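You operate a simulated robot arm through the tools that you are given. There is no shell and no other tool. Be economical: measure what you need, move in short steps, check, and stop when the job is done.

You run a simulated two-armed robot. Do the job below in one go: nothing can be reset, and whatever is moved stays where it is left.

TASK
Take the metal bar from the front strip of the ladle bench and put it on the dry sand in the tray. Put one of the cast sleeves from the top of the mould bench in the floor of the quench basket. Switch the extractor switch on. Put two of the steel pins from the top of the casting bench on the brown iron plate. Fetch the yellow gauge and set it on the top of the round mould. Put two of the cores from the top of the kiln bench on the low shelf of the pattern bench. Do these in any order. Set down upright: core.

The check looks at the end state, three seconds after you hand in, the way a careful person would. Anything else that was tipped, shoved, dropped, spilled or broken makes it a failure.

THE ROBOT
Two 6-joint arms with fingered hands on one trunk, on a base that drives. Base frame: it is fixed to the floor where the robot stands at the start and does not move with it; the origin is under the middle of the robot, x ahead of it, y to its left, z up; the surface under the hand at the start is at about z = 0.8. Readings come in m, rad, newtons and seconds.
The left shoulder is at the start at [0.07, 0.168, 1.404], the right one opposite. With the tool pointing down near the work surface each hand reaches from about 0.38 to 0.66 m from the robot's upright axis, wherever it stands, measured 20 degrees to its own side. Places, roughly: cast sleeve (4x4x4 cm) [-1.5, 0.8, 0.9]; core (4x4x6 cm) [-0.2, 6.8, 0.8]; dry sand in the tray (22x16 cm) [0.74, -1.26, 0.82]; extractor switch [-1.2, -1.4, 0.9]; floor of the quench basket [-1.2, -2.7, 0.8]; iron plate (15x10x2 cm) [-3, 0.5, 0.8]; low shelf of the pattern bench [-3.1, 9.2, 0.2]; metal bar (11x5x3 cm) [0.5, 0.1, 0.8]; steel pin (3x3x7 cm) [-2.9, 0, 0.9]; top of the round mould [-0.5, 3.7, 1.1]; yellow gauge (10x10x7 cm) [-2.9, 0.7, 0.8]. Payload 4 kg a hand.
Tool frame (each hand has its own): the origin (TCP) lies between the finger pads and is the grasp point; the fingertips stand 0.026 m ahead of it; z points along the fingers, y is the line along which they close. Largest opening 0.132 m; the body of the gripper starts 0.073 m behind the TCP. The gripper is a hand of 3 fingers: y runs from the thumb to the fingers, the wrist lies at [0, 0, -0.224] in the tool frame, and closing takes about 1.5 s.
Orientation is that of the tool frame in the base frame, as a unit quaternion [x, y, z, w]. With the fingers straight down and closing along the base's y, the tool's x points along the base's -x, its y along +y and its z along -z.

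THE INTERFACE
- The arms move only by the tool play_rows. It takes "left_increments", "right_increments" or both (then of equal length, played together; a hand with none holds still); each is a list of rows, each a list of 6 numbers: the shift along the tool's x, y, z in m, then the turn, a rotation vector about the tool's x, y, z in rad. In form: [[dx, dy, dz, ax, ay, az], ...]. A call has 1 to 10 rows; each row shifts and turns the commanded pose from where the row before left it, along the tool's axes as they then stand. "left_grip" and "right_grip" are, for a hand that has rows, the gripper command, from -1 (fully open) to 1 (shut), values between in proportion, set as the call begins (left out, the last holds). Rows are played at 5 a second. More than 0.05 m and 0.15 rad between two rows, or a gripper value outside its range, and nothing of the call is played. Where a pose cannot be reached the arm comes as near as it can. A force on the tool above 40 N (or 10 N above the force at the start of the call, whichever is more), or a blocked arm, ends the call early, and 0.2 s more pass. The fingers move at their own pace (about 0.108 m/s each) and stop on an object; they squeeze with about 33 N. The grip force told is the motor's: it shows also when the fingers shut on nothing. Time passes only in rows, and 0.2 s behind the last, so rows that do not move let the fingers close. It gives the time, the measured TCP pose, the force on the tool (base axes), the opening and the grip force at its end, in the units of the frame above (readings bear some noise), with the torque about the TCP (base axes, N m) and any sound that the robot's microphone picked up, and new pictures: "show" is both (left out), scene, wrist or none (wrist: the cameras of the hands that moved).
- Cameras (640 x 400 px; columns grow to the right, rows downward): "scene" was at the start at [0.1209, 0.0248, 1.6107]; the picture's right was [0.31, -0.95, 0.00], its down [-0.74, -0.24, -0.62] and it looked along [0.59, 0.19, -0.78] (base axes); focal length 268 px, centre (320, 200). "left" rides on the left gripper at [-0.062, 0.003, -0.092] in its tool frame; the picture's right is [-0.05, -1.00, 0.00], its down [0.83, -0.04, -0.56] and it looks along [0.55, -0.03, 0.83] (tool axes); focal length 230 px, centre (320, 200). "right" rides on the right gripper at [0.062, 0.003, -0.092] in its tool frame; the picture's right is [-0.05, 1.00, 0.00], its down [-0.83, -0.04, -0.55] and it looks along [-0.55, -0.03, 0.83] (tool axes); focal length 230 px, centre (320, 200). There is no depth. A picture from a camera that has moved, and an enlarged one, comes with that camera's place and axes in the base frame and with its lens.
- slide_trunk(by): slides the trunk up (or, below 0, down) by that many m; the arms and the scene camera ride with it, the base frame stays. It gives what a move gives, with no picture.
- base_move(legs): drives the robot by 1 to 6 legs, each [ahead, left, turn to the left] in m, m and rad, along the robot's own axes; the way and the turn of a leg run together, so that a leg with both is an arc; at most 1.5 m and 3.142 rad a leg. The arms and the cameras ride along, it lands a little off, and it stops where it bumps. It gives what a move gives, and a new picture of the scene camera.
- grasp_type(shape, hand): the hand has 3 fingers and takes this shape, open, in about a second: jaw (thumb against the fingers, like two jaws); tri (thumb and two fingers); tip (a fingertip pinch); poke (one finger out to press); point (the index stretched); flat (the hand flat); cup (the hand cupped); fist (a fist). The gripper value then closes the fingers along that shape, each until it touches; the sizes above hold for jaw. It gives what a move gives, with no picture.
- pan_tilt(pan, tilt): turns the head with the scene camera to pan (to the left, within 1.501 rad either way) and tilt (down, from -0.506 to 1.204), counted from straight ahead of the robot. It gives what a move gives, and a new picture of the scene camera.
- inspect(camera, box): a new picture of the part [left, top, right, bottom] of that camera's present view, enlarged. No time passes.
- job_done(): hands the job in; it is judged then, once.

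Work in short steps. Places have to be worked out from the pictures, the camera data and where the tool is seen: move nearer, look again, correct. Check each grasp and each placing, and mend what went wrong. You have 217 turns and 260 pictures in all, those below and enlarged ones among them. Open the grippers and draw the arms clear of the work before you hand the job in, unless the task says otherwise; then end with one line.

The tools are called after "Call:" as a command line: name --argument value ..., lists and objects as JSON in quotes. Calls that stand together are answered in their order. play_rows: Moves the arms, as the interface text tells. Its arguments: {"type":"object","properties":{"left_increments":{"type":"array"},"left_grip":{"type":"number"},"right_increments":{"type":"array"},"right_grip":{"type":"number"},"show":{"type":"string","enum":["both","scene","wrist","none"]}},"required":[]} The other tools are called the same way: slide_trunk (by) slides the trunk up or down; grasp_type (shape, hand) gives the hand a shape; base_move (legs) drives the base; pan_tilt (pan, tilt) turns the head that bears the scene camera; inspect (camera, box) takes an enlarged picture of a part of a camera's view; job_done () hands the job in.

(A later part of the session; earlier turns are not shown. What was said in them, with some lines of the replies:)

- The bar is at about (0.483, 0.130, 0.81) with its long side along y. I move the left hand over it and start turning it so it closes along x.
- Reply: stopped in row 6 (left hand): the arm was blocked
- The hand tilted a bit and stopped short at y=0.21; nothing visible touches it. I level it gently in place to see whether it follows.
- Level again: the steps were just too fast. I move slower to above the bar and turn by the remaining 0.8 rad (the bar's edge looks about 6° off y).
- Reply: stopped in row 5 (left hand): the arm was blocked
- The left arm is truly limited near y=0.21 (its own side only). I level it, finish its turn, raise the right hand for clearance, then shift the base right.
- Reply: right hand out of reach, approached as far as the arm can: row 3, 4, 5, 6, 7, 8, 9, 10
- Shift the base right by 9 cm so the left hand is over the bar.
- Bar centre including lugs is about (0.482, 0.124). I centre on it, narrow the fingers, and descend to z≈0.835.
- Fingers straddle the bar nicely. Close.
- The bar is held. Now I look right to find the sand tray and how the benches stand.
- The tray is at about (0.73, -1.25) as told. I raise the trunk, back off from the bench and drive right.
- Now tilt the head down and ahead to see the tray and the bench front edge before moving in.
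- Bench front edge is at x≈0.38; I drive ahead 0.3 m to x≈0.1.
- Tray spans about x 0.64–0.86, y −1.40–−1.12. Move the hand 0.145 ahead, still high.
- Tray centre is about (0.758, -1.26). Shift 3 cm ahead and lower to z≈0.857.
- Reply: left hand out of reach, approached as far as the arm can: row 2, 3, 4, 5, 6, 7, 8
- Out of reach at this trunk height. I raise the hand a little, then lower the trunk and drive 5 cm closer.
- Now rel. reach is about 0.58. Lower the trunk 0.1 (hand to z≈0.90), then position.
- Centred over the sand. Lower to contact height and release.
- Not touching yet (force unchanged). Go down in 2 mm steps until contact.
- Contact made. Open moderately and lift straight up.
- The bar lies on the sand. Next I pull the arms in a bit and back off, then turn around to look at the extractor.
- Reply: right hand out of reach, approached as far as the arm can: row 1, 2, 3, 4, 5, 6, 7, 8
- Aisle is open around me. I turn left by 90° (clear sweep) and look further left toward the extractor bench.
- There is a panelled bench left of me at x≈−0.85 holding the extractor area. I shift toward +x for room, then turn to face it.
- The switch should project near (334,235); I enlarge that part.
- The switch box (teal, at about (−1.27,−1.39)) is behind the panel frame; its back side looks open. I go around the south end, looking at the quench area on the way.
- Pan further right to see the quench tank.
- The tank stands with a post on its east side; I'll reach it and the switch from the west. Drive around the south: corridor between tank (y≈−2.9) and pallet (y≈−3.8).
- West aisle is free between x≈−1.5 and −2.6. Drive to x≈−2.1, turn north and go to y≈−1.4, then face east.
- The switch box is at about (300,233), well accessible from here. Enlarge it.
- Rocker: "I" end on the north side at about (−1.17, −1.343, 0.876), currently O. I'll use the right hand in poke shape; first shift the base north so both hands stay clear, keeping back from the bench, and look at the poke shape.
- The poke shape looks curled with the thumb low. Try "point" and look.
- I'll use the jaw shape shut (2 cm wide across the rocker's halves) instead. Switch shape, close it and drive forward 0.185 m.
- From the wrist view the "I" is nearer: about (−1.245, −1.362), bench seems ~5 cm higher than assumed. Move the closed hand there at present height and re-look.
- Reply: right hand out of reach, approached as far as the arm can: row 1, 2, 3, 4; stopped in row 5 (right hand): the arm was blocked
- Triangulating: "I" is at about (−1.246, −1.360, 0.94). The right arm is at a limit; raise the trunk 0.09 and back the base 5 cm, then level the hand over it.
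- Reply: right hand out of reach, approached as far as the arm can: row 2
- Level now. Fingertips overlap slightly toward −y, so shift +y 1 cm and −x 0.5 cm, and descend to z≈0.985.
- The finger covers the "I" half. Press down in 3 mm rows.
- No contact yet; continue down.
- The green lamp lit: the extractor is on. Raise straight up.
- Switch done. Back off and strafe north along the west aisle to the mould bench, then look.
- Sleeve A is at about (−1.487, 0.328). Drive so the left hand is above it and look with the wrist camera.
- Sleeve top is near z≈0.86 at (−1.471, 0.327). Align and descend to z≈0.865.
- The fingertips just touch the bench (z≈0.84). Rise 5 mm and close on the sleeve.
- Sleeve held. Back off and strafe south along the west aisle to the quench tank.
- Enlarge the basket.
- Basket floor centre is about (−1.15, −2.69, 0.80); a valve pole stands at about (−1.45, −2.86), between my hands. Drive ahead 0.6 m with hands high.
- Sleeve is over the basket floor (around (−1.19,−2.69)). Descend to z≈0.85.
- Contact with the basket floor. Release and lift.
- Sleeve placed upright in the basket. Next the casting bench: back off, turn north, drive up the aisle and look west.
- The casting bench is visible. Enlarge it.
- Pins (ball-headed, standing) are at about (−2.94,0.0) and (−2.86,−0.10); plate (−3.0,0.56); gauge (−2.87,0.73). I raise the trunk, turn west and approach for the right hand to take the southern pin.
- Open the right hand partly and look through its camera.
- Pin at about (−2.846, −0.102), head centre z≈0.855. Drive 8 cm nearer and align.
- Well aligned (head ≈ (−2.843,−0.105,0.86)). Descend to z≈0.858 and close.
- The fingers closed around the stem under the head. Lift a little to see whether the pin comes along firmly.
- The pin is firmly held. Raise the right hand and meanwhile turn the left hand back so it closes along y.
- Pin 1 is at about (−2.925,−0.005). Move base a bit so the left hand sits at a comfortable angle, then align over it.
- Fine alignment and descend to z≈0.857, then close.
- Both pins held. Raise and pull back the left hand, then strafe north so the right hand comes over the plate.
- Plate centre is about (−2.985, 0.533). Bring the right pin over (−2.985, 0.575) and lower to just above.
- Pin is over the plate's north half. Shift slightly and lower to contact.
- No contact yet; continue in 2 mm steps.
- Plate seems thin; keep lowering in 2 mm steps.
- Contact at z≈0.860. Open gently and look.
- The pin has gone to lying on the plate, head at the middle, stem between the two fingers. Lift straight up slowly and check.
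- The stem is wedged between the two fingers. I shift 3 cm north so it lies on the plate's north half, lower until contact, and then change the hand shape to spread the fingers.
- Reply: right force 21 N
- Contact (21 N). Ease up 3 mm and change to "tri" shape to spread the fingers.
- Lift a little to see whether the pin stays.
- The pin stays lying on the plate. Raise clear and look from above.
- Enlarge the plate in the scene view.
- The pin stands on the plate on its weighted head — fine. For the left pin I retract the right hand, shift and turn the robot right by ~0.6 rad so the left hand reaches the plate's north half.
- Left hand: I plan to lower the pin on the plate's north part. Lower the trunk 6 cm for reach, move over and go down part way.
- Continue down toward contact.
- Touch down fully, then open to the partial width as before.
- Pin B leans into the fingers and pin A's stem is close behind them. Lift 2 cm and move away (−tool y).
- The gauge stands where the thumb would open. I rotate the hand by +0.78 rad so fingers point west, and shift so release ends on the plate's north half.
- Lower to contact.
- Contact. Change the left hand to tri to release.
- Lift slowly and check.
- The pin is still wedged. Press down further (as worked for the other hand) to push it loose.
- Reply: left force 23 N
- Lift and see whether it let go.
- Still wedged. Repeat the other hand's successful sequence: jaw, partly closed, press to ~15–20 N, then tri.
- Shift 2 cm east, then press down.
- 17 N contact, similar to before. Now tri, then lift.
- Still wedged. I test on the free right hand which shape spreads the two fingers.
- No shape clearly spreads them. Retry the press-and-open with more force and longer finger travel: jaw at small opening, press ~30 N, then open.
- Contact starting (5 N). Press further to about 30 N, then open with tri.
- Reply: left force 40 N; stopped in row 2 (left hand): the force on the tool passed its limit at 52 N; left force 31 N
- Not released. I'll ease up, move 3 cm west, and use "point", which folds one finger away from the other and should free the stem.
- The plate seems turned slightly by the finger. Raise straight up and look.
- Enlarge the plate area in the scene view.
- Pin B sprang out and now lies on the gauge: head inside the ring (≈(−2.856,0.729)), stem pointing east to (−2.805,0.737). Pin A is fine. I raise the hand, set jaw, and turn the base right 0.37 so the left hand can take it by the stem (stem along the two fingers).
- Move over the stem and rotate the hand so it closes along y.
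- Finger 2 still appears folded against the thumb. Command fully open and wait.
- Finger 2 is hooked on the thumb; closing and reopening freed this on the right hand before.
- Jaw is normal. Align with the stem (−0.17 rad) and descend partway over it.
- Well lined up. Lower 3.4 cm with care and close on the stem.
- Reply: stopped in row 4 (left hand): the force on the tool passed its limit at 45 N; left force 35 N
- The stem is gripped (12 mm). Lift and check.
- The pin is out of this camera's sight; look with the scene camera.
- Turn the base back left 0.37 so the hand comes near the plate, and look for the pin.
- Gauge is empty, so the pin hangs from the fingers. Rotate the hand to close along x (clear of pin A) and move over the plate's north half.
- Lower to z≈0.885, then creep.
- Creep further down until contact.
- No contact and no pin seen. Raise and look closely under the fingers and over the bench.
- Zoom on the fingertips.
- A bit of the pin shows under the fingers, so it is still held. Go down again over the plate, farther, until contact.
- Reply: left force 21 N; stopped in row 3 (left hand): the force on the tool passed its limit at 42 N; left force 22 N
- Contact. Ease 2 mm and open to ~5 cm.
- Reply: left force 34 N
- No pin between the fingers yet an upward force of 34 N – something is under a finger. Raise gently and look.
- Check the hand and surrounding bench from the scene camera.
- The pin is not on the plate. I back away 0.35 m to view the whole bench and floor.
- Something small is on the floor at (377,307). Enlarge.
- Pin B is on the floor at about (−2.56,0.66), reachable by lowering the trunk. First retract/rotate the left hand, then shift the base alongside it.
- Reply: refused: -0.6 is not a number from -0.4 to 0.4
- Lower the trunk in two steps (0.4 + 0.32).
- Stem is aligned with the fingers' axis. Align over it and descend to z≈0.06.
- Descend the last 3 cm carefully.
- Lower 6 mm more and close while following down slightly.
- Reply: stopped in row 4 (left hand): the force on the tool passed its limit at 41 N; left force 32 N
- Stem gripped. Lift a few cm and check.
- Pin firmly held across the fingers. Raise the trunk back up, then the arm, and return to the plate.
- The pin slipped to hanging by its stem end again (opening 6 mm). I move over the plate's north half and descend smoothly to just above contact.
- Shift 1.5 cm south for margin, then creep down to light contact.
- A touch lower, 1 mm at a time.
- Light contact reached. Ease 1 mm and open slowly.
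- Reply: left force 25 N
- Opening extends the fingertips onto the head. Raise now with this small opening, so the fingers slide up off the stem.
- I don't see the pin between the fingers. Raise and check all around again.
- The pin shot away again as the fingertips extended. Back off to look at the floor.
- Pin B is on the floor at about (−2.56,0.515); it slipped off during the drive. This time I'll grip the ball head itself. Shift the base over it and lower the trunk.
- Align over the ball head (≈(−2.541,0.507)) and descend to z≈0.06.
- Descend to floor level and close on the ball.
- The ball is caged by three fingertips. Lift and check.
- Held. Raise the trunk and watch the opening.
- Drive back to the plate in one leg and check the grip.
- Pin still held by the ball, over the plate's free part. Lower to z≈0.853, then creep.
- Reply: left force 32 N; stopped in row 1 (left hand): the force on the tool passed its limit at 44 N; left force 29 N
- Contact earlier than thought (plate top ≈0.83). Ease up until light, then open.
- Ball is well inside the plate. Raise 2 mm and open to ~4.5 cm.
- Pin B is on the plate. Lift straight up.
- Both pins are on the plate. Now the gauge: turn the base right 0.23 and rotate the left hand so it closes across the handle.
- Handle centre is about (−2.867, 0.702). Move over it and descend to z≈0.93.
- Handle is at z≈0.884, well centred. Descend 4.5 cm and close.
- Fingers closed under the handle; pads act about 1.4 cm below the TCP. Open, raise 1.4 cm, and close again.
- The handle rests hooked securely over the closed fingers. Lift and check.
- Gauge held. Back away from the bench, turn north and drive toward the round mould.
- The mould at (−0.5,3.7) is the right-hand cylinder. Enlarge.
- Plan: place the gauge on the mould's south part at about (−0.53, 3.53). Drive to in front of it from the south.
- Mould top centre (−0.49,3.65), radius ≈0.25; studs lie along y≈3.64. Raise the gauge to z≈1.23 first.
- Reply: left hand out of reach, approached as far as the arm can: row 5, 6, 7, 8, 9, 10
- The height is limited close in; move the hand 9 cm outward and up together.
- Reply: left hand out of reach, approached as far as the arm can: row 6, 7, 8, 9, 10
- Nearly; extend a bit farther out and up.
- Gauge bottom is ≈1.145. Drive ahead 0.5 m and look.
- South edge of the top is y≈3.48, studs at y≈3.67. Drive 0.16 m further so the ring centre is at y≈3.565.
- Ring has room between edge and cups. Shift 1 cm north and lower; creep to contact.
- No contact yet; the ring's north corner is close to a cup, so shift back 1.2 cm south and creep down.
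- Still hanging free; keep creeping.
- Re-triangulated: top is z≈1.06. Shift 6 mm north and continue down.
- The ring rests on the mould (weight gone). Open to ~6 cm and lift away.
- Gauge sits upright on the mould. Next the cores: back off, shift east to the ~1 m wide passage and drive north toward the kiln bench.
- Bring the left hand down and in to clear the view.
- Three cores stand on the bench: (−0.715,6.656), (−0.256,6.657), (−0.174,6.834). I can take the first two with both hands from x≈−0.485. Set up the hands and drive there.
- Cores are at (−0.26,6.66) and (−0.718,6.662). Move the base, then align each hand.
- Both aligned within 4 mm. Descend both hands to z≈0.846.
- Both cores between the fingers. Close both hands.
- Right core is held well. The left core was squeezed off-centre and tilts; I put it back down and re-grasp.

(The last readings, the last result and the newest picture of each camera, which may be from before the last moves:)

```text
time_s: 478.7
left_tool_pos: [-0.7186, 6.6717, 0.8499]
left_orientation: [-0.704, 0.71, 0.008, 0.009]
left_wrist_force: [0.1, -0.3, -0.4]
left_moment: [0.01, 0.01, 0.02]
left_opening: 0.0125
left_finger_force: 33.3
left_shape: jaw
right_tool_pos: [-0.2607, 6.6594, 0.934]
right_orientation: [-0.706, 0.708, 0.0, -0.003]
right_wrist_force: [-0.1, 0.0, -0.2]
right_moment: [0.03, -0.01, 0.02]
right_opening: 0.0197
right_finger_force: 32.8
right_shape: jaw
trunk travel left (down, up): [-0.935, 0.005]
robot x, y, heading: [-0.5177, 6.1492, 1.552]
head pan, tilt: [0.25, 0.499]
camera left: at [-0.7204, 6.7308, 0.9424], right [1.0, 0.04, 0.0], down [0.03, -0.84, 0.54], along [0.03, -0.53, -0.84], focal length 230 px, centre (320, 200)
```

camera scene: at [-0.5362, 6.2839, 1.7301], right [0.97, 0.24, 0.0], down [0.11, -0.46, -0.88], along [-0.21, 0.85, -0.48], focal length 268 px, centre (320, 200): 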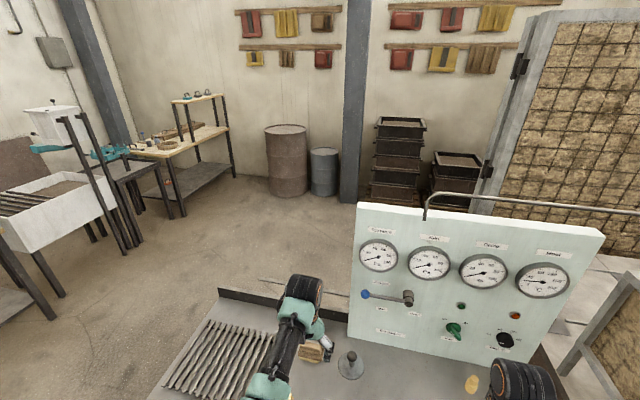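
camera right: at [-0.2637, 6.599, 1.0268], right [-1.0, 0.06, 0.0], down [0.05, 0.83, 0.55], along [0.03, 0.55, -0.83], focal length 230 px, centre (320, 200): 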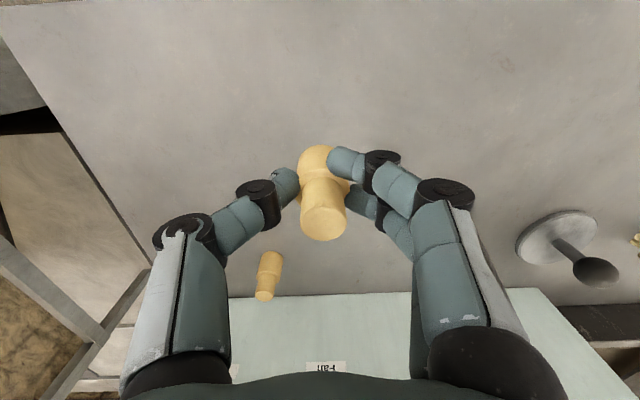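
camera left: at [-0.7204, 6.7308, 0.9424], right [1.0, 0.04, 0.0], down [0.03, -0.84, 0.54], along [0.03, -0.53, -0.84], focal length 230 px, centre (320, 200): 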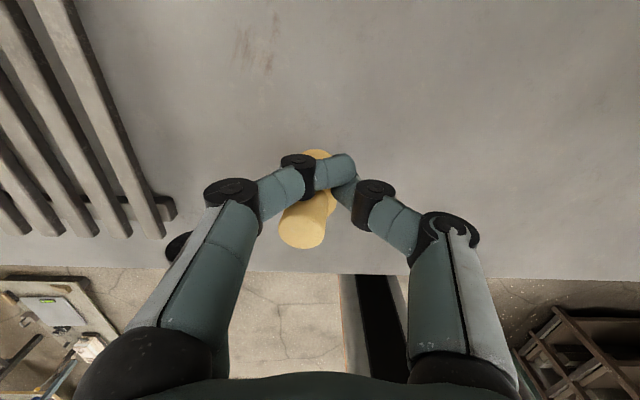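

Open the left hand gently and see if the core stands.

Call:
play_rows --left_increments '[[0, 0, 0, 0, 0, 0], [0, 0, 0, 0, 0, 0], [0, 0, 0, 0, 0, 0]]' --left_grip 0.4 --show "wrist"

```text
time_s: 479.5
left_tool_pos: [-0.7176, 6.6714, 0.8489]
left_orientation: [-0.704, 0.71, 0.007, 0.01]
left_wrist_force: [-0.1, 0.5, -0.1]
left_moment: [-0.02, -0.01, -0.01]
left_opening: 0.0394
left_finger_force: 0.1
left_shape: jaw
right_tool_pos: [-0.2609, 6.6589, 0.9347]
right_orientation: [-0.706, 0.708, 0.0, -0.002]
right_wrist_force: [0.8, 0.1, -0.2]
right_moment: [0.0, 0.0, -0.03]
right_opening: 0.0193
right_finger_force: 33.3
right_shape: jaw
trunk travel left (down, up): [-0.935, 0.005]
robot x, y, heading: [-0.5178, 6.148, 1.558]
head pan, tilt: [0.25, 0.499]
camera left: at [-0.7204, 6.7308, 0.9426], right [1.0, 0.04, 0.0], down [0.03, -0.84, 0.53], along [0.03, -0.53, -0.84], focal length 230 px, centre (320, 200)
```

left: 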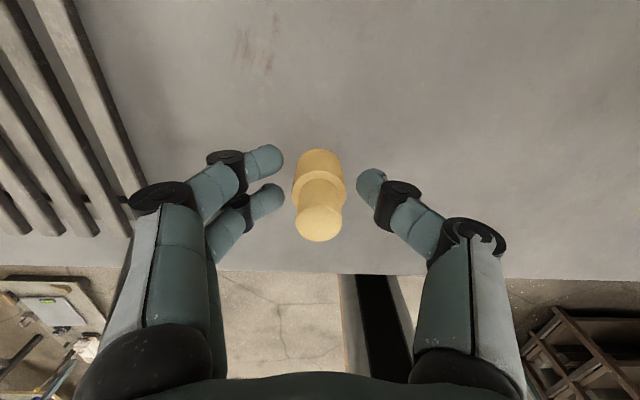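

The core stands upright again. Lower the hand 1.2 cm (grip the body below the collar), nudge 3 mm and close.

Call:
play_rows --left_increments '[[0.003, 0, 0.006, 0, 0, 0], [0, 0, 0.006, 0, 0, 0], [0, 0, 0, 0, 0, 0]]' --left_grip 0.2 --show "none"

Call:
play_rows --left_increments '[[0, 0, 0, 0, 0, 0], [0, 0, 0, 0, 0, 0], [0, 0, 0, 0, 0, 0], [0, 0, 0, 0, 0, 0]]' --left_grip 1 --show "wrist"

```text
time_s: 480.3
left_tool_pos: [-0.7195, 6.6684, 0.8386]
left_orientation: [-0.704, 0.71, 0.008, 0.01]
left_wrist_force: [1.3, -0.4, -0.2]
left_moment: [-0.03, -0.04, 0.0]
left_opening: 0.052
left_finger_force: 0.0
left_shape: jaw
right_tool_pos: [-0.2616, 6.6576, 0.9339]
right_orientation: [-0.706, 0.709, -0.001, -0.002]
right_wrist_force: [0.4, 0.1, -0.9]
right_moment: [-0.01, -0.03, 0.01]
right_opening: 0.0193
right_finger_force: 33.2
right_shape: jaw
trunk travel left (down, up): [-0.935, 0.005]
robot x, y, heading: [-0.5174, 6.1517, 1.554]
head pan, tilt: [0.25, 0.499]
```

```text
time_s: 481.3
left_tool_pos: [-0.7168, 6.6694, 0.8373]
left_orientation: [-0.704, 0.711, 0.008, 0.01]
left_wrist_force: [0.2, -0.9, 0.1]
left_moment: [0.0, 0.01, -0.03]
left_opening: 0.0202
left_finger_force: 32.7
left_shape: jaw
right_tool_pos: [-0.2612, 6.6588, 0.934]
right_orientation: [-0.706, 0.708, 0.0, -0.002]
right_wrist_force: [0.6, 0.4, -1.4]
right_moment: [0.01, 0.03, 0.03]
right_opening: 0.0197
right_finger_force: 33.2
right_shape: jaw
trunk travel left (down, up): [-0.935, 0.005]
robot x, y, heading: [-0.514, 6.1465, 1.557]
head pan, tilt: [0.25, 0.499]
camera left: at [-0.7205, 6.7282, 0.9306], right [1.0, 0.04, 0.0], down [0.03, -0.84, 0.54], along [0.03, -0.53, -0.84], focal length 230 px, centre (320, 200)
```

left: 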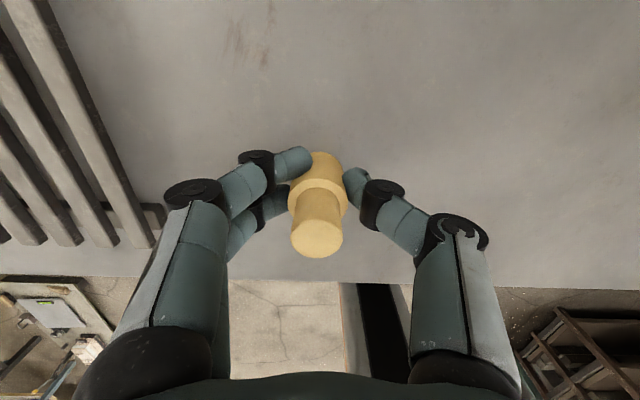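

Good symmetric grip (20 mm). Lift both.

Call:
play_rows --left_increments '[[0, 0, -0.01, 0, 0, 0], [0, 0, -0.02, 0, 0, 0], [0, 0, -0.02, 0, 0, 0], [0, 0, -0.02, 0, 0, 0], [0, 0, -0.02, 0, 0, 0], [0, 0, -0.02, 0, 0, 0], [0, 0, -0.02, 0, 0, 0], [0, 0, 0, 0, 0, 0]]' --right_increments '[[0, 0, 0, 0, 0, 0], [0, 0, 0, 0, 0, 0], [0, 0, 0, 0, 0, 0], [0, 0, 0, 0, 0, 0], [0, 0, -0.01, 0, 0, 0], [0, 0, -0.01, 0, 0, 0], [0, 0, -0.01, 0, 0, 0], [0, 0, 0, 0, 0, 0]]' --show "wrist"

```text
time_s: 483.1
left_tool_pos: [-0.718, 6.6658, 0.9669]
left_orientation: [-0.704, 0.71, 0.008, 0.01]
left_wrist_force: [-0.1, 0.6, -1.0]
left_moment: [0.03, -0.05, -0.02]
left_opening: 0.0199
left_finger_force: 33.2
left_shape: jaw
right_tool_pos: [-0.2613, 6.6589, 0.9645]
right_orientation: [-0.706, 0.708, 0.0, -0.003]
right_wrist_force: [0.3, 0.5, 0.4]
right_moment: [0.01, -0.04, -0.02]
right_opening: 0.0195
right_finger_force: 32.9
right_shape: jaw
trunk travel left (down, up): [-0.935, 0.005]
robot x, y, heading: [-0.5199, 6.1486, 1.56]
head pan, tilt: [0.25, 0.499]
camera right: at [-0.2652, 6.5987, 1.0574], right [-1.0, 0.06, 0.0], down [0.05, 0.83, 0.55], along [0.03, 0.55, -0.83], focal length 230 px, centre (320, 200)
camera left: at [-0.7201, 6.7251, 1.0604], right [1.0, 0.04, 0.0], down [0.03, -0.84, 0.54], along [0.03, -0.53, -0.84], focal length 230 px, centre (320, 200)
```

right: 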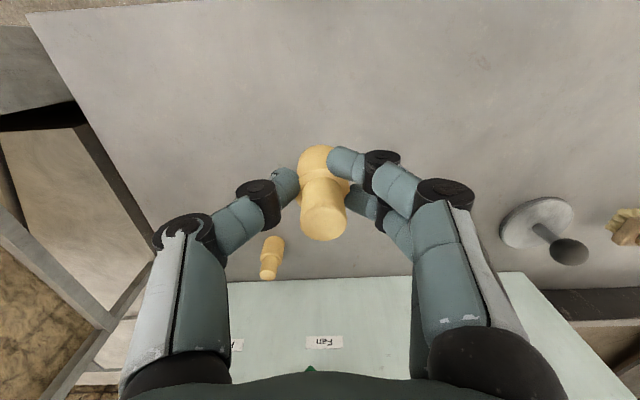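
left: 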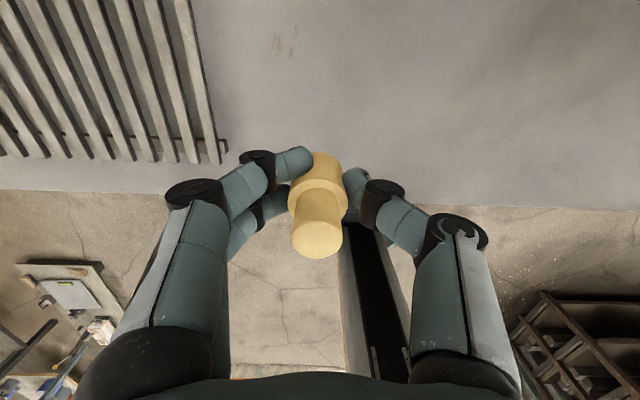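

Both cores held. Route: back off, turn west, drive west past the bench, then strafe north to the pattern bench (its east edge is near x≈−2.64, y 8.4–9.6).

Call:
base_move --legs '[[-0.35, 0, 0], [0, 0, 1.58], [1.38, 0, 0], [0, -1.5, 0], [0, -1.5, 0]]'

Call:
pan_tilt --pan 0 --tilt 0.75

```text
time_s: 509.7
left_tool_pos: [-2.4409, 8.5453, 0.9672]
left_orientation: [1.0, 0.015, -0.012, -0.001]
left_wrist_force: [0.6, -0.3, -0.7]
left_moment: [0.03, 0.03, -0.01]
left_opening: 0.0197
left_finger_force: 32.8
left_shape: jaw
right_tool_pos: [-2.4527, 9.0038, 0.964]
right_orientation: [1.0, 0.018, 0.002, 0.002]
right_wrist_force: [0.0, 0.7, -0.5]
right_moment: [-0.03, 0.03, 0.01]
right_opening: 0.0193
right_finger_force: 33.5
right_shape: jaw
trunk travel left (down, up): [-0.935, 0.005]
robot x, y, heading: [-1.9315, 8.7708, -3.116]
head pan, tilt: [0.25, 0.499]
camera scene: at [-2.0719, 8.7434, 1.7296], right [-0.27, 0.96, 0.0], down [0.46, 0.13, -0.88], along [-0.84, -0.24, -0.48], focal length 268 px, centre (320, 200)
```

scene: 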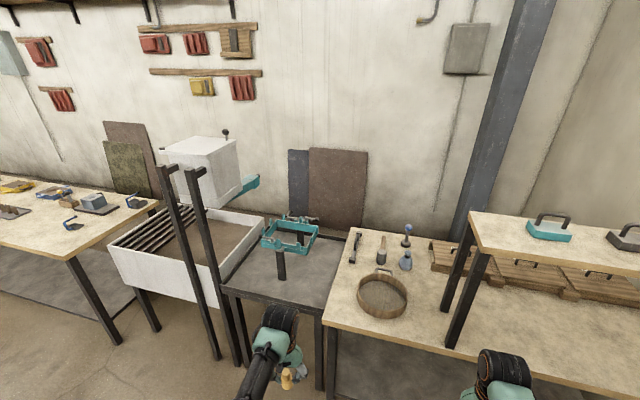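

```text
time_s: 510.5
left_tool_pos: [-2.4425, 8.547, 0.9679]
left_orientation: [1.0, 0.015, -0.012, -0.001]
left_wrist_force: [-0.2, 0.3, -0.1]
left_moment: [-0.02, 0.01, 0.02]
left_opening: 0.0195
left_finger_force: 32.7
left_shape: jaw
right_tool_pos: [-2.4516, 9.0031, 0.9659]
right_orientation: [1.0, 0.017, 0.002, 0.002]
right_wrist_force: [0.0, 0.3, -0.5]
right_moment: [-0.03, 0.0, -0.01]
right_opening: 0.0195
right_finger_force: 32.6
right_shape: jaw
trunk travel left (down, up): [-0.935, 0.005]
robot x, y, heading: [-1.9298, 8.7687, -3.11]
head pan, tilt: [0.0, 0.75]
camera scene: at [-2.0673, 8.767, 1.7077], right [-0.03, 1.0, 0.0], down [0.68, 0.02, -0.73], along [-0.73, -0.02, -0.68], focal length 268 px, centre (320, 200)
```

scene: 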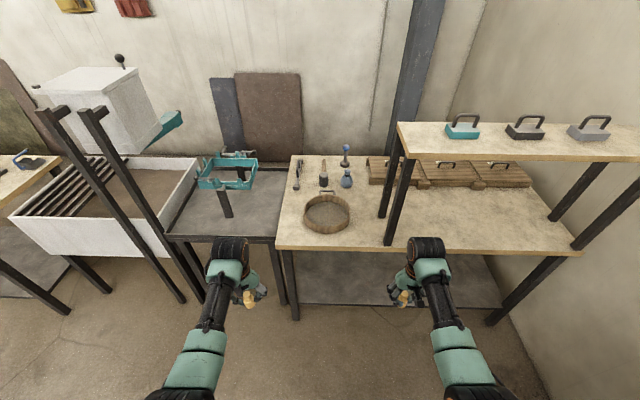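

Shelf (z≈0.2) front edge is near x≈−2.81, table top edge x≈−2.735. To reach under the top with flat arms, I extend both hands 0.15 m forward and raise them, then lower the trunk fully.

Call:
play_rows --left_increments '[[-0.025, 0, 0, 0, 0, 0], [-0.025, 0, 0, 0, 0, 0], [-0.025, 0, 0, 0, 0, 0], [-0.025, 0, -0.02, 0, 0, 0], [-0.025, 0, -0.02, 0, 0, 0], [-0.025, 0, -0.02, 0, 0, 0], [0, 0, -0.02, 0, 0, 0], [0, 0, -0.02, 0, 0, 0], [0, 0, -0.02, 0, 0, 0], [0, 0, -0.02, 0, 0, 0]]' --right_increments '[[-0.025, 0, 0, 0, 0, 0], [-0.025, 0, 0, 0, 0, 0], [-0.025, 0, 0, 0, 0, 0], [-0.025, 0, -0.02, 0, 0, 0], [-0.025, 0, -0.02, 0, 0, 0], [-0.025, 0, -0.02, 0, 0, 0], [0, 0, -0.02, 0, 0, 0], [0, 0, -0.02, 0, 0, 0], [0, 0, -0.02, 0, 0, 0], [0, 0, -0.02, 0, 0, 0]]' --show "none"

Call:
play_rows --left_increments '[[0, 0, -0.02, 0, 0, 0], [0, 0, -0.02, 0, 0, 0], [0, 0, -0.02, 0, 0, 0], [0, 0, -0.02, 0, 0, 0], [0, 0, -0.02, 0, 0, 0], [0, 0, -0.02, 0, 0, 0], [0, 0, 0, 0, 0, 0]]' --right_increments '[[0, 0, -0.02, 0, 0, 0], [0, 0, -0.02, 0, 0, 0], [0, 0, -0.02, 0, 0, 0], [0, 0, -0.02, 0, 0, 0], [0, 0, -0.02, 0, 0, 0], [0, 0, -0.02, 0, 0, 0], [0, 0, 0, 0, 0, 0]]' --show "none"

```text
time_s: 512.7
left_tool_pos: [-2.5876, 8.5422, 1.1106]
left_orientation: [1.0, 0.015, -0.013, 0.0]
left_wrist_force: [0.4, 0.6, -1.1]
left_moment: [0.01, 0.03, 0.01]
left_opening: 0.0197
left_finger_force: 33.5
left_shape: jaw
right_tool_pos: [-2.5997, 8.9974, 1.1048]
right_orientation: [1.0, 0.019, 0.002, 0.001]
right_wrist_force: [0.2, -0.6, -0.1]
right_moment: [0.03, 0.03, 0.02]
right_opening: 0.0192
right_finger_force: 33.3
right_shape: jaw
right hand out of reach, approached as far as the arm can: row 6
trunk travel left (down, up): [-0.935, 0.005]
robot x, y, heading: [-1.9312, 8.7711, -3.117]
head pan, tilt: [0.0, 0.75]
```

```text
time_s: 514.3
left_tool_pos: [-2.5843, 8.5416, 1.2318]
left_orientation: [1.0, 0.015, -0.012, -0.001]
left_wrist_force: [-0.2, 0.3, -1.0]
left_moment: [0.03, 0.02, -0.02]
left_opening: 0.0196
left_finger_force: 33.7
left_shape: jaw
right_tool_pos: [-2.5997, 9.0001, 1.226]
right_orientation: [1.0, 0.017, 0.002, 0.002]
right_wrist_force: [-0.3, -0.4, -0.9]
right_moment: [0.01, -0.01, -0.04]
right_opening: 0.0192
right_finger_force: 32.6
right_shape: jaw
trunk travel left (down, up): [-0.935, 0.005]
robot x, y, heading: [-1.9301, 8.7698, -3.113]
head pan, tilt: [0.0, 0.75]
```

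Strafe 0.26 m north so both hands face the shelf, then lower the trunk.

Call:
base_move --legs '[[0, -0.26, -0.025]]'

Call:
slide_trunk --by -0.4

Call:
slide_trunk --by -0.4

Call:
slide_trunk --by -0.12

Call:
pan_tilt --pan 0 --tilt 0.5

```text
time_s: 516.1
left_tool_pos: [-2.5935, 8.8116, 1.2293]
left_orientation: [1.0, 0.002, -0.012, -0.001]
left_wrist_force: [0.0, -0.1, -0.2]
left_moment: [0.05, -0.02, 0.01]
left_opening: 0.0196
left_finger_force: 32.8
left_shape: jaw
right_tool_pos: [-2.5989, 9.2689, 1.2261]
right_orientation: [1.0, 0.006, 0.002, 0.0]
right_wrist_force: [0.5, -0.2, -0.5]
right_moment: [0.02, 0.02, -0.02]
right_opening: 0.019
right_finger_force: 33.1
right_shape: jaw
trunk travel left (down, up): [-0.935, 0.005]
robot x, y, heading: [-1.9357, 9.0264, -3.134]
head pan, tilt: [0.0, 0.75]
camera scene: at [-2.0715, 9.0249, 1.7076], right [0.0, 1.0, 0.0], down [0.68, 0.01, -0.73], along [-0.73, 0.0, -0.68], focal length 268 px, centre (320, 200)
```

scene: 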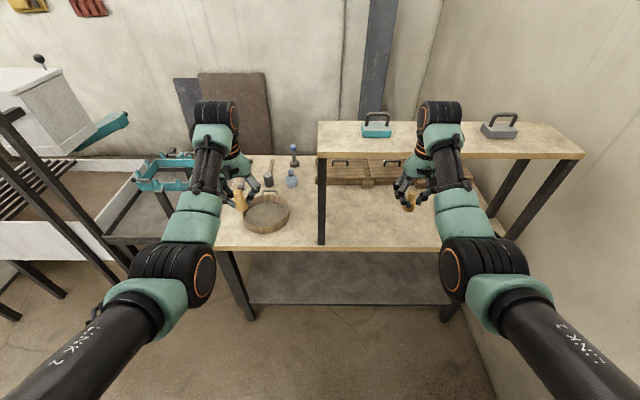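

```text
time_s: 520.0
left_tool_pos: [-2.593, 8.8147, 0.8326]
left_orientation: [1.0, 0.003, -0.012, -0.001]
left_wrist_force: [0.0, 0.3, -0.2]
left_moment: [0.03, -0.02, -0.01]
left_opening: 0.0194
left_finger_force: 32.8
left_shape: jaw
right_tool_pos: [-2.5975, 9.2728, 0.8258]
right_orientation: [1.0, 0.007, 0.002, 0.002]
right_wrist_force: [-0.2, 0.5, -1.0]
right_moment: [-0.02, 0.0, 0.03]
right_opening: 0.0194
right_finger_force: 33.1
right_shape: jaw
trunk travel left (down, up): [-0.535, 0.405]
robot x, y, heading: [-1.94, 9.0286, -3.136]
head pan, tilt: [0.0, 0.75]
```

```text
time_s: 523.8
left_tool_pos: [-2.5921, 8.8144, 0.4314]
left_orientation: [1.0, 0.003, -0.012, -0.001]
left_wrist_force: [0.0, 0.1, -1.6]
left_moment: [-0.02, -0.04, 0.01]
left_opening: 0.0196
left_finger_force: 32.9
left_shape: jaw
right_tool_pos: [-2.5971, 9.2724, 0.4255]
right_orientation: [1.0, 0.007, 0.002, 0.002]
right_wrist_force: [-1.5, -0.7, -0.4]
right_moment: [-0.04, 0.01, 0.02]
right_opening: 0.0191
right_finger_force: 32.7
right_shape: jaw
trunk travel left (down, up): [-0.135, 0.805]
robot x, y, heading: [-1.9355, 9.0265, -3.139]
head pan, tilt: [0.0, 0.75]
```

```text
time_s: 525.3
left_tool_pos: [-2.5929, 8.8145, 0.3117]
left_orientation: [1.0, 0.003, -0.012, -0.002]
left_wrist_force: [-0.1, -0.7, -1.1]
left_moment: [-0.01, -0.01, 0.02]
left_opening: 0.0196
left_finger_force: 32.7
left_shape: jaw
right_tool_pos: [-2.5976, 9.2734, 0.3044]
right_orientation: [1.0, 0.007, 0.002, 0.001]
right_wrist_force: [-0.2, 0.3, -0.6]
right_moment: [-0.02, 0.04, 0.0]
right_opening: 0.019
right_finger_force: 33.4
right_shape: jaw
trunk travel left (down, up): [-0.015, 0.925]
robot x, y, heading: [-1.9366, 9.0284, -3.136]
head pan, tilt: [0.0, 0.75]
```

```text
time_s: 526.1
left_tool_pos: [-2.5926, 8.814, 0.3121]
left_orientation: [1.0, 0.003, -0.012, -0.001]
left_wrist_force: [0.8, -0.3, -0.6]
left_moment: [0.0, -0.03, 0.01]
left_opening: 0.0197
left_finger_force: 32.8
left_shape: jaw
right_tool_pos: [-2.5962, 9.2726, 0.3053]
right_orientation: [1.0, 0.008, 0.002, 0.002]
right_wrist_force: [0.2, -0.4, -0.2]
right_moment: [-0.02, 0.0, 0.02]
right_opening: 0.0191
right_finger_force: 32.5
right_shape: jaw
trunk travel left (down, up): [-0.015, 0.925]
robot x, y, heading: [-1.938, 9.0289, -3.136]
head pan, tilt: [0.0, 0.499]
camera scene: at [-2.0793, 9.0292, 0.8095], right [0.0, 1.0, 0.0], down [0.48, 0.0, -0.88], along [-0.88, 0.0, -0.48], focal length 268 px, centre (320, 200)
```

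scene: 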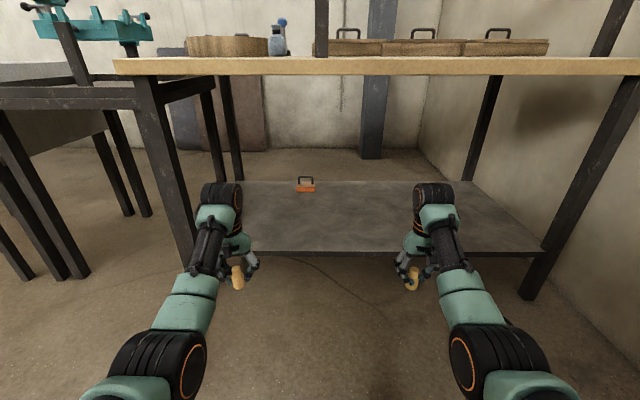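

Clear view: arms are low (under the table top), shelf free. Drive ahead 0.3 m so the hands are ~9 cm inside the shelf edge.

Call:
base_move --legs '[[0.3, 0, 0]]'

Call:
play_rows --left_increments '[[0, 0, 0.015, 0, 0, 0], [0, 0, 0.015, 0, 0, 0], [0, 0, 0.01, 0, 0, 0], [0, 0, 0, 0, 0, 0]]' --right_increments '[[0, 0, 0.01, 0, 0, 0], [0, 0, 0.005, 0, 0, 0], [0, 0, 0.005, 0, 0, 0], [0, 0, 0, 0, 0, 0]]' --show "wrist"

```text
time_s: 528.1
left_tool_pos: [-2.8924, 8.8157, 0.3123]
left_orientation: [1.0, 0.003, -0.012, -0.001]
left_wrist_force: [0.4, 1.2, -0.7]
left_moment: [-0.02, 0.0, 0.0]
left_opening: 0.0197
left_finger_force: 33.5
left_shape: jaw
right_tool_pos: [-2.8968, 9.2732, 0.3059]
right_orientation: [1.0, 0.006, 0.002, 0.001]
right_wrist_force: [-0.4, -0.5, 0.0]
right_moment: [-0.02, -0.04, -0.02]
right_opening: 0.0191
right_finger_force: 33.0
right_shape: jaw
trunk travel left (down, up): [-0.015, 0.925]
robot x, y, heading: [-2.2353, 9.0261, -3.141]
head pan, tilt: [0.0, 0.499]
camera scene: at [-2.3787, 9.0286, 0.8095], right [0.0, 1.0, 0.0], down [0.48, 0.0, -0.88], along [-0.88, 0.0, -0.48], focal length 268 px, centre (320, 200)
```

scene: 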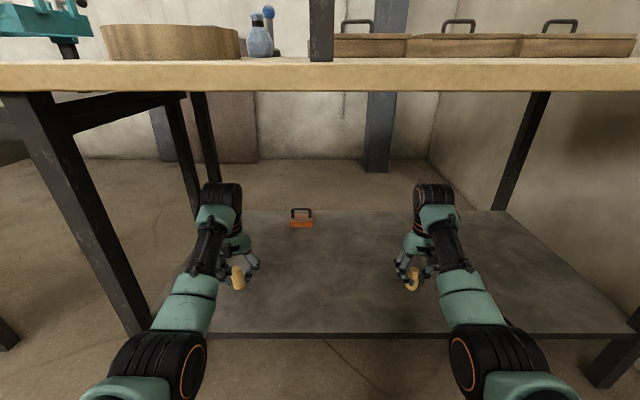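

```text
time_s: 529.1
left_tool_pos: [-2.8937, 8.8155, 0.2714]
left_orientation: [1.0, 0.002, -0.012, -0.001]
left_wrist_force: [-0.6, 0.1, -0.3]
left_moment: [0.04, 0.01, 0.01]
left_opening: 0.0195
left_finger_force: 33.1
left_shape: jaw
right_tool_pos: [-2.8963, 9.2745, 0.2854]
right_orientation: [1.0, 0.006, 0.003, 0.002]
right_wrist_force: [-0.1, 0.6, 0.6]
right_moment: [-0.01, 0.03, 0.02]
right_opening: 0.019
right_finger_force: 33.0
right_shape: jaw
trunk travel left (down, up): [-0.015, 0.925]
robot x, y, heading: [-2.2353, 9.0292, -3.14]
head pan, tilt: [0.0, 0.499]
camera right: at [-2.8361, 9.2731, 0.3784], right [-0.04, -1.0, 0.0], down [-0.83, 0.04, 0.55], along [-0.55, 0.02, -0.83], focal length 230 px, centre (320, 200)
camera left: at [-2.9528, 8.8123, 0.3642], right [-0.06, 1.0, 0.0], down [0.84, 0.05, 0.54], along [0.53, 0.03, -0.84], focal length 230 px, centre (320, 200)
```

right: 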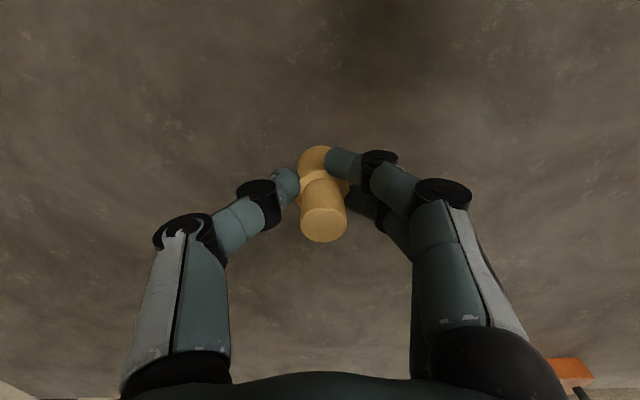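
left: 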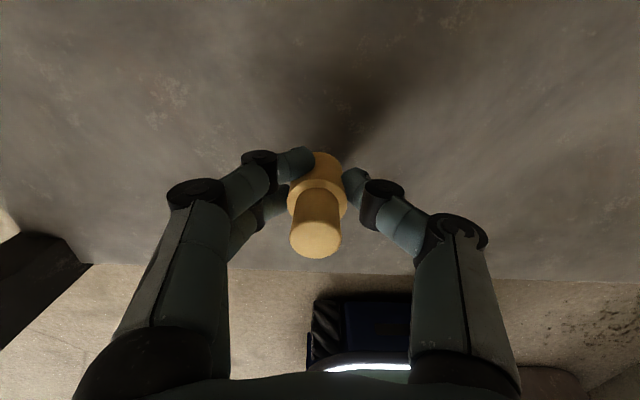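

Creep both down.

Call:
play_rows --left_increments '[[0, 0, 0.006, 0, 0, 0], [0, 0, 0.006, 0, 0, 0], [0, 0, 0.006, 0, 0, 0], [0, 0, 0.004, 0, 0, 0], [0, 0, 0, 0, 0, 0]]' --right_increments '[[0, 0, 0.006, 0, 0, 0], [0, 0, 0.006, 0, 0, 0], [0, 0, 0.006, 0, 0, 0], [0, 0, 0.006, 0, 0, 0], [0, 0, 0, 0, 0, 0]]' --show "none"

Call:
play_rows --left_increments '[[0, 0, 0.003, 0, 0, 0], [0, 0, 0.003, 0, 0, 0], [0, 0, 0.003, 0, 0, 0], [0, 0, 0, 0, 0, 0]]' --show "none"

Call:
play_rows --right_increments '[[0, 0, 0.003, 0, 0, 0], [0, 0, 0.003, 0, 0, 0], [0, 0, 0.003, 0, 0, 0], [0, 0, 0, 0, 0, 0]]' --show "none"

```text
time_s: 530.3
left_tool_pos: [-2.8945, 8.8164, 0.2601]
left_orientation: [1.0, 0.003, -0.021, -0.001]
left_wrist_force: [-0.7, 1.0, 33.6]
left_moment: [-0.03, -0.05, 0.07]
left_opening: 0.0211
left_finger_force: 32.9
left_shape: jaw
right_tool_pos: [-2.896, 9.2738, 0.271]
right_orientation: [1.0, 0.005, -0.006, 0.002]
right_wrist_force: [7.3, 1.1, 32.8]
right_moment: [-0.01, -0.1, 0.06]
right_opening: 0.0206
right_finger_force: 32.7
right_shape: jaw
trunk travel left (down, up): [-0.015, 0.925]
robot x, y, heading: [-2.2357, 9.027, -3.141]
head pan, tilt: [0.0, 0.499]
```

```text
time_s: 530.8
left_tool_pos: [-2.8972, 8.8169, 0.26]
left_orientation: [1.0, 0.003, -0.024, -0.002]
left_wrist_force: [9.4, 0.4, 26.3]
left_moment: [-0.09, -0.24, 0.02]
left_opening: 0.0227
left_finger_force: 33.1
left_shape: jaw
right_tool_pos: [-2.8983, 9.2729, 0.2709]
right_orientation: [1.0, 0.004, -0.008, 0.002]
right_wrist_force: [3.0, 0.4, 20.5]
right_moment: [-0.07, -0.02, 0.01]
right_opening: 0.0207
right_finger_force: 33.1
right_shape: jaw
trunk travel left (down, up): [-0.015, 0.925]
robot x, y, heading: [-2.2309, 9.0274, -3.139]
head pan, tilt: [0.0, 0.499]
stopped in row 2 (left hand): the force on the tool passed its limit at 45 N (the readings are from after the stop); the commanded pose is now the measured one
```

```text
time_s: 531.4
left_tool_pos: [-2.8987, 8.8169, 0.2611]
left_orientation: [1.0, 0.002, -0.026, -0.001]
left_wrist_force: [3.2, -0.5, 17.4]
left_moment: [-0.1, -0.12, 0.0]
left_opening: 0.0223
left_finger_force: 32.9
left_shape: jaw
right_tool_pos: [-2.8998, 9.2735, 0.2713]
right_orientation: [1.0, 0.005, -0.011, 0.001]
right_wrist_force: [7.8, 0.9, 23.3]
right_moment: [-0.07, -0.18, 0.04]
right_opening: 0.0213
right_finger_force: 33.1
right_shape: jaw
trunk travel left (down, up): [-0.015, 0.925]
robot x, y, heading: [-2.2373, 9.0258, -3.143]
head pan, tilt: [0.0, 0.499]
stopped in row 2 (right hand): the force on the tool passed its limit at 42 N (the readings are from after the stop); the commanded pose is now the measured one
```

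Both cores are on the shelf. Ease up 3 mm to unload, look.

Call:
play_rows --left_increments '[[0, 0, -0.002, 0, 0, 0], [0, 0, -0.001, 0, 0, 0], [0, 0, 0, 0, 0, 0]]' --right_increments '[[0, 0, -0.002, 0, 0, 0], [0, 0, -0.001, 0, 0, 0], [0, 0, 0, 0, 0, 0]]' --show "wrist"

```text
time_s: 532.2
left_tool_pos: [-2.8978, 8.8171, 0.2592]
left_orientation: [1.0, 0.002, -0.024, -0.001]
left_wrist_force: [-5.9, 0.8, 13.5]
left_moment: [-0.06, 0.09, -0.04]
left_opening: 0.0222
left_finger_force: 32.9
left_shape: jaw
right_tool_pos: [-2.9, 9.2735, 0.2705]
right_orientation: [1.0, 0.005, -0.009, 0.001]
right_wrist_force: [5.2, 0.8, 25.0]
right_moment: [-0.08, -0.07, 0.01]
right_opening: 0.021
right_finger_force: 32.5
right_shape: jaw
trunk travel left (down, up): [-0.015, 0.925]
robot x, y, heading: [-2.2367, 9.0287, -3.142]
head pan, tilt: [0.0, 0.499]
camera right: at [-2.8366, 9.2721, 0.363], right [-0.04, -1.0, 0.0], down [-0.82, 0.04, 0.57], along [-0.57, 0.02, -0.82], focal length 230 px, centre (320, 200)
camera left: at [-2.9546, 8.8131, 0.3542], right [-0.06, 1.0, 0.01], down [0.86, 0.04, 0.52], along [0.51, 0.03, -0.86], focal length 230 px, centre (320, 200)
```

right: 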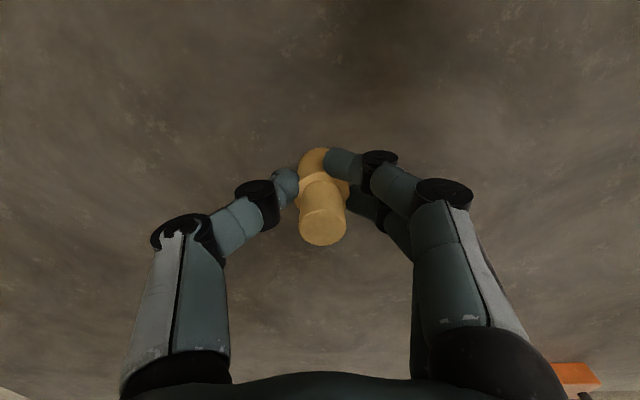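
left: 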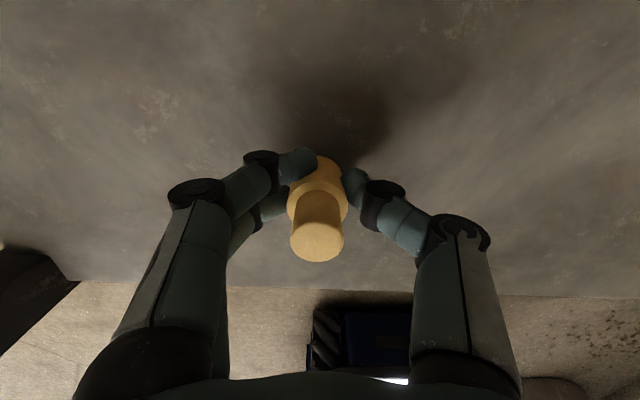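

Still loaded; ease up further.

Call:
play_rows --left_increments '[[0, 0, -0.002, 0, 0, 0], [0, 0, -0.001, 0, 0, 0], [0, 0, 0, 0, 0, 0]]' --right_increments '[[0, 0, -0.002, 0, 0, 0], [0, 0, -0.002, 0, 0, 0], [0, 0, 0, 0, 0, 0]]' --show "none"

```text
time_s: 533.0
left_tool_pos: [-2.8977, 8.8164, 0.2607]
left_orientation: [1.0, 0.003, -0.019, -0.001]
left_wrist_force: [-1.8, -0.1, 7.0]
left_moment: [-0.07, 0.0, -0.02]
left_opening: 0.022
left_finger_force: 32.8
left_shape: jaw
right_tool_pos: [-2.8988, 9.2742, 0.2724]
right_orientation: [1.0, 0.006, -0.005, 0.001]
right_wrist_force: [1.7, 1.5, 12.2]
right_moment: [-0.04, 0.05, -0.03]
right_opening: 0.0215
right_finger_force: 33.0
right_shape: jaw
trunk travel left (down, up): [-0.015, 0.925]
robot x, y, heading: [-2.2342, 9.0295, -3.139]
head pan, tilt: [0.0, 0.499]
```

Call:
play_rows --left_increments '[[0, 0, -0.001, 0, 0, 0], [0, 0, -0.001, 0, 0, 0], [0, 0, 0, 0, 0, 0]]' --right_increments '[[0, 0, -0.002, 0, 0, 0], [0, 0, -0.001, 0, 0, 0], [0, 0, 0, 0, 0, 0]]' --show "none"

```text
time_s: 533.8
left_tool_pos: [-2.8976, 8.8162, 0.2606]
left_orientation: [1.0, 0.003, -0.019, -0.001]
left_wrist_force: [0.4, -0.1, 3.6]
left_moment: [-0.05, -0.06, 0.02]
left_opening: 0.0217
left_finger_force: 33.2
left_shape: jaw
right_tool_pos: [-2.8995, 9.2726, 0.2725]
right_orientation: [1.0, 0.005, -0.003, 0.003]
right_wrist_force: [1.1, 0.4, -0.7]
right_moment: [-0.06, -0.03, -0.03]
right_opening: 0.0211
right_finger_force: 32.7
right_shape: jaw
trunk travel left (down, up): [-0.015, 0.925]
robot x, y, heading: [-2.2353, 9.0294, -3.137]
head pan, tilt: [0.0, 0.499]
```

Unloaded. Open both hands slowly to ~5 cm.

Call:
play_rows --left_increments '[[0, 0, -0.001, 0, 0, 0], [0, 0, 0, 0, 0, 0], [0, 0, 0, 0, 0, 0], [0, 0, 0, 0, 0, 0]]' --right_increments '[[0, 0, 0, 0, 0, 0], [0, 0, 0, 0, 0, 0], [0, 0, 0, 0, 0, 0], [0, 0, 0, 0, 0, 0]]' --left_grip 0.1 --right_grip 0.1 --show "wrist"

```text
time_s: 534.8
left_tool_pos: [-2.8976, 8.8172, 0.2618]
left_orientation: [1.0, 0.002, -0.019, -0.001]
left_wrist_force: [0.6, 0.1, -0.6]
left_moment: [0.0, 0.0, 0.01]
left_opening: 0.0587
left_finger_force: 0.0
left_shape: jaw
right_tool_pos: [-2.899, 9.2749, 0.2729]
right_orientation: [1.0, 0.005, -0.004, 0.002]
right_wrist_force: [0.5, 1.3, -0.3]
right_moment: [0.0, 0.0, -0.01]
right_opening: 0.0589
right_finger_force: 0.1
right_shape: jaw
trunk travel left (down, up): [-0.015, 0.925]
robot x, y, heading: [-2.2358, 9.0335, -3.133]
head pan, tilt: [0.0, 0.499]
camera right: at [-2.8375, 9.2721, 0.366], right [-0.04, -1.0, 0.0], down [-0.83, 0.04, 0.56], along [-0.56, 0.02, -0.83], focal length 230 px, centre (320, 200)
camera left: at [-2.9549, 8.813, 0.3556], right [-0.06, 1.0, 0.0], down [0.85, 0.05, 0.52], along [0.52, 0.03, -0.85], focal length 230 px, centre (320, 200)
```

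right: 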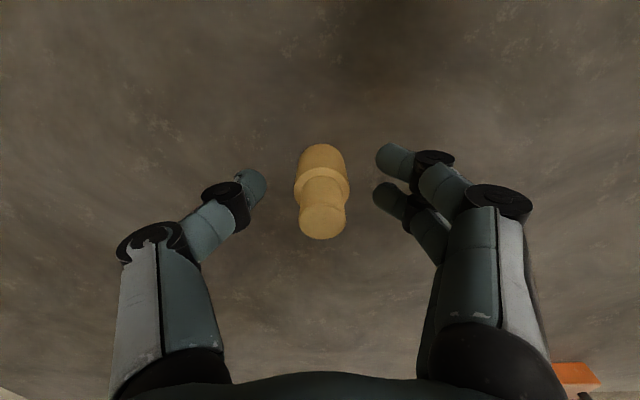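
left: 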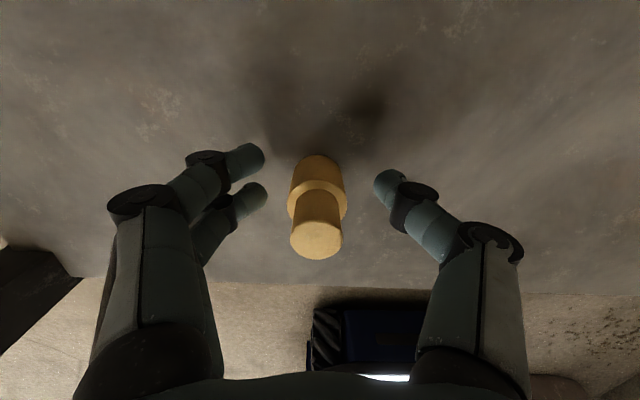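

Both cores stand upright. Raise straight up with the trunk by 9 cm, then back out.

Call:
slide_trunk --by 0.09

Call:
base_move --legs '[[-0.4, 0, 0]]'

Call:
inspect --camera "scene" --box '[180, 150, 460, 320]'

```text
time_s: 536.0
left_tool_pos: [-2.8986, 8.8167, 0.3521]
left_orientation: [1.0, 0.002, -0.019, -0.001]
left_wrist_force: [0.0, -0.1, -0.3]
left_moment: [-0.01, -0.01, 0.0]
left_opening: 0.0587
left_finger_force: 0.2
left_shape: jaw
right_tool_pos: [-2.8995, 9.2726, 0.3643]
right_orientation: [1.0, 0.005, -0.005, 0.002]
right_wrist_force: [-0.1, 0.4, -0.4]
right_moment: [0.0, 0.01, -0.03]
right_opening: 0.0588
right_finger_force: 0.1
right_shape: jaw
trunk travel left (down, up): [-0.105, 0.835]
robot x, y, heading: [-2.2366, 9.0271, -3.138]
head pan, tilt: [0.0, 0.499]
```

```text
time_s: 538.5
left_tool_pos: [-2.5004, 8.8135, 0.3516]
left_orientation: [1.0, 0.004, -0.021, 0.0]
left_wrist_force: [0.5, -0.4, 0.0]
left_moment: [0.01, 0.0, -0.06]
left_opening: 0.0584
left_finger_force: 0.0
left_shape: jaw
right_tool_pos: [-2.5018, 9.2717, 0.3638]
right_orientation: [1.0, 0.008, -0.004, 0.001]
right_wrist_force: [-1.0, 0.9, -0.5]
right_moment: [-0.02, -0.05, 0.0]
right_opening: 0.0589
right_finger_force: 0.1
right_shape: jaw
trunk travel left (down, up): [-0.105, 0.835]
robot x, y, heading: [-1.8372, 9.0299, -3.135]
head pan, tilt: [0.0, 0.499]
camera scene: at [-1.9802, 9.0296, 0.8996], right [-0.01, 1.0, 0.0], down [0.48, 0.0, -0.88], along [-0.88, -0.01, -0.48], focal length 268 px, centre (320, 200)
```

scene: 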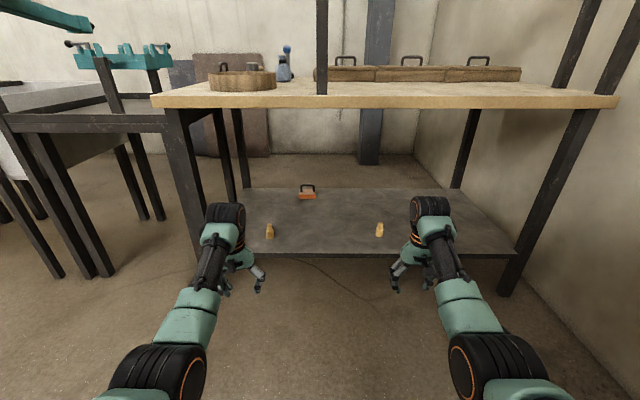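

```text
2.29 times, centred on (320, 235) of scene
camera zoom: at [-1.9802, 9.0296, 0.8996], right [-0.01, 1.0, 0.0], down [0.48, 0.0, -0.88], along [-0.88, -0.01, -0.48], focal length 612 px, centre (320, 120)
```

zoom: 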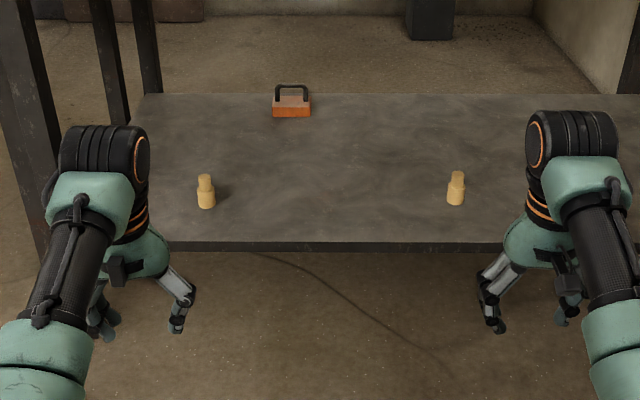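

Both cores stand upright on the low shelf and the hands are clear. I open both grippers fully before handing in.

Call:
play_rows --left_increments '[[0, 0, 0, 0, 0, 0], [0, 0, 0, 0, 0, 0], [0, 0, 0, 0, 0, 0], [0, 0, 0, 0, 0, 0]]' --right_increments '[[0, 0, 0, 0, 0, 0], [0, 0, 0, 0, 0, 0], [0, 0, 0, 0, 0, 0], [0, 0, 0, 0, 0, 0]]' --left_grip -1 --right_grip -1 --show "none"

Call:
job_done

```text
time_s: 539.5
left_tool_pos: [-2.4985, 8.8154, 0.3521]
left_orientation: [1.0, 0.004, -0.021, 0.0]
left_wrist_force: [0.2, 0.1, 0.1]
left_moment: [-0.01, -0.04, 0.02]
left_opening: 0.1319
left_finger_force: 0.1
left_shape: jaw
right_tool_pos: [-2.5028, 9.2709, 0.3637]
right_orientation: [1.0, 0.007, -0.005, 0.002]
right_wrist_force: [-0.1, -0.5, -0.3]
right_moment: [0.01, 0.02, -0.05]
right_opening: 0.1318
right_finger_force: 0.2
right_shape: jaw
trunk travel left (down, up): [-0.105, 0.835]
robot x, y, heading: [-1.8393, 9.0315, -3.132]
head pan, tilt: [0.0, 0.499]
```

```text
The job is handed in.
```

All six placements were made and I handed the job in; along the way one pin fell to the floor twice before I placed it (it now lies on its side), the iron plate got turned slightly, and I did not look at the earlier benches again before handing in.
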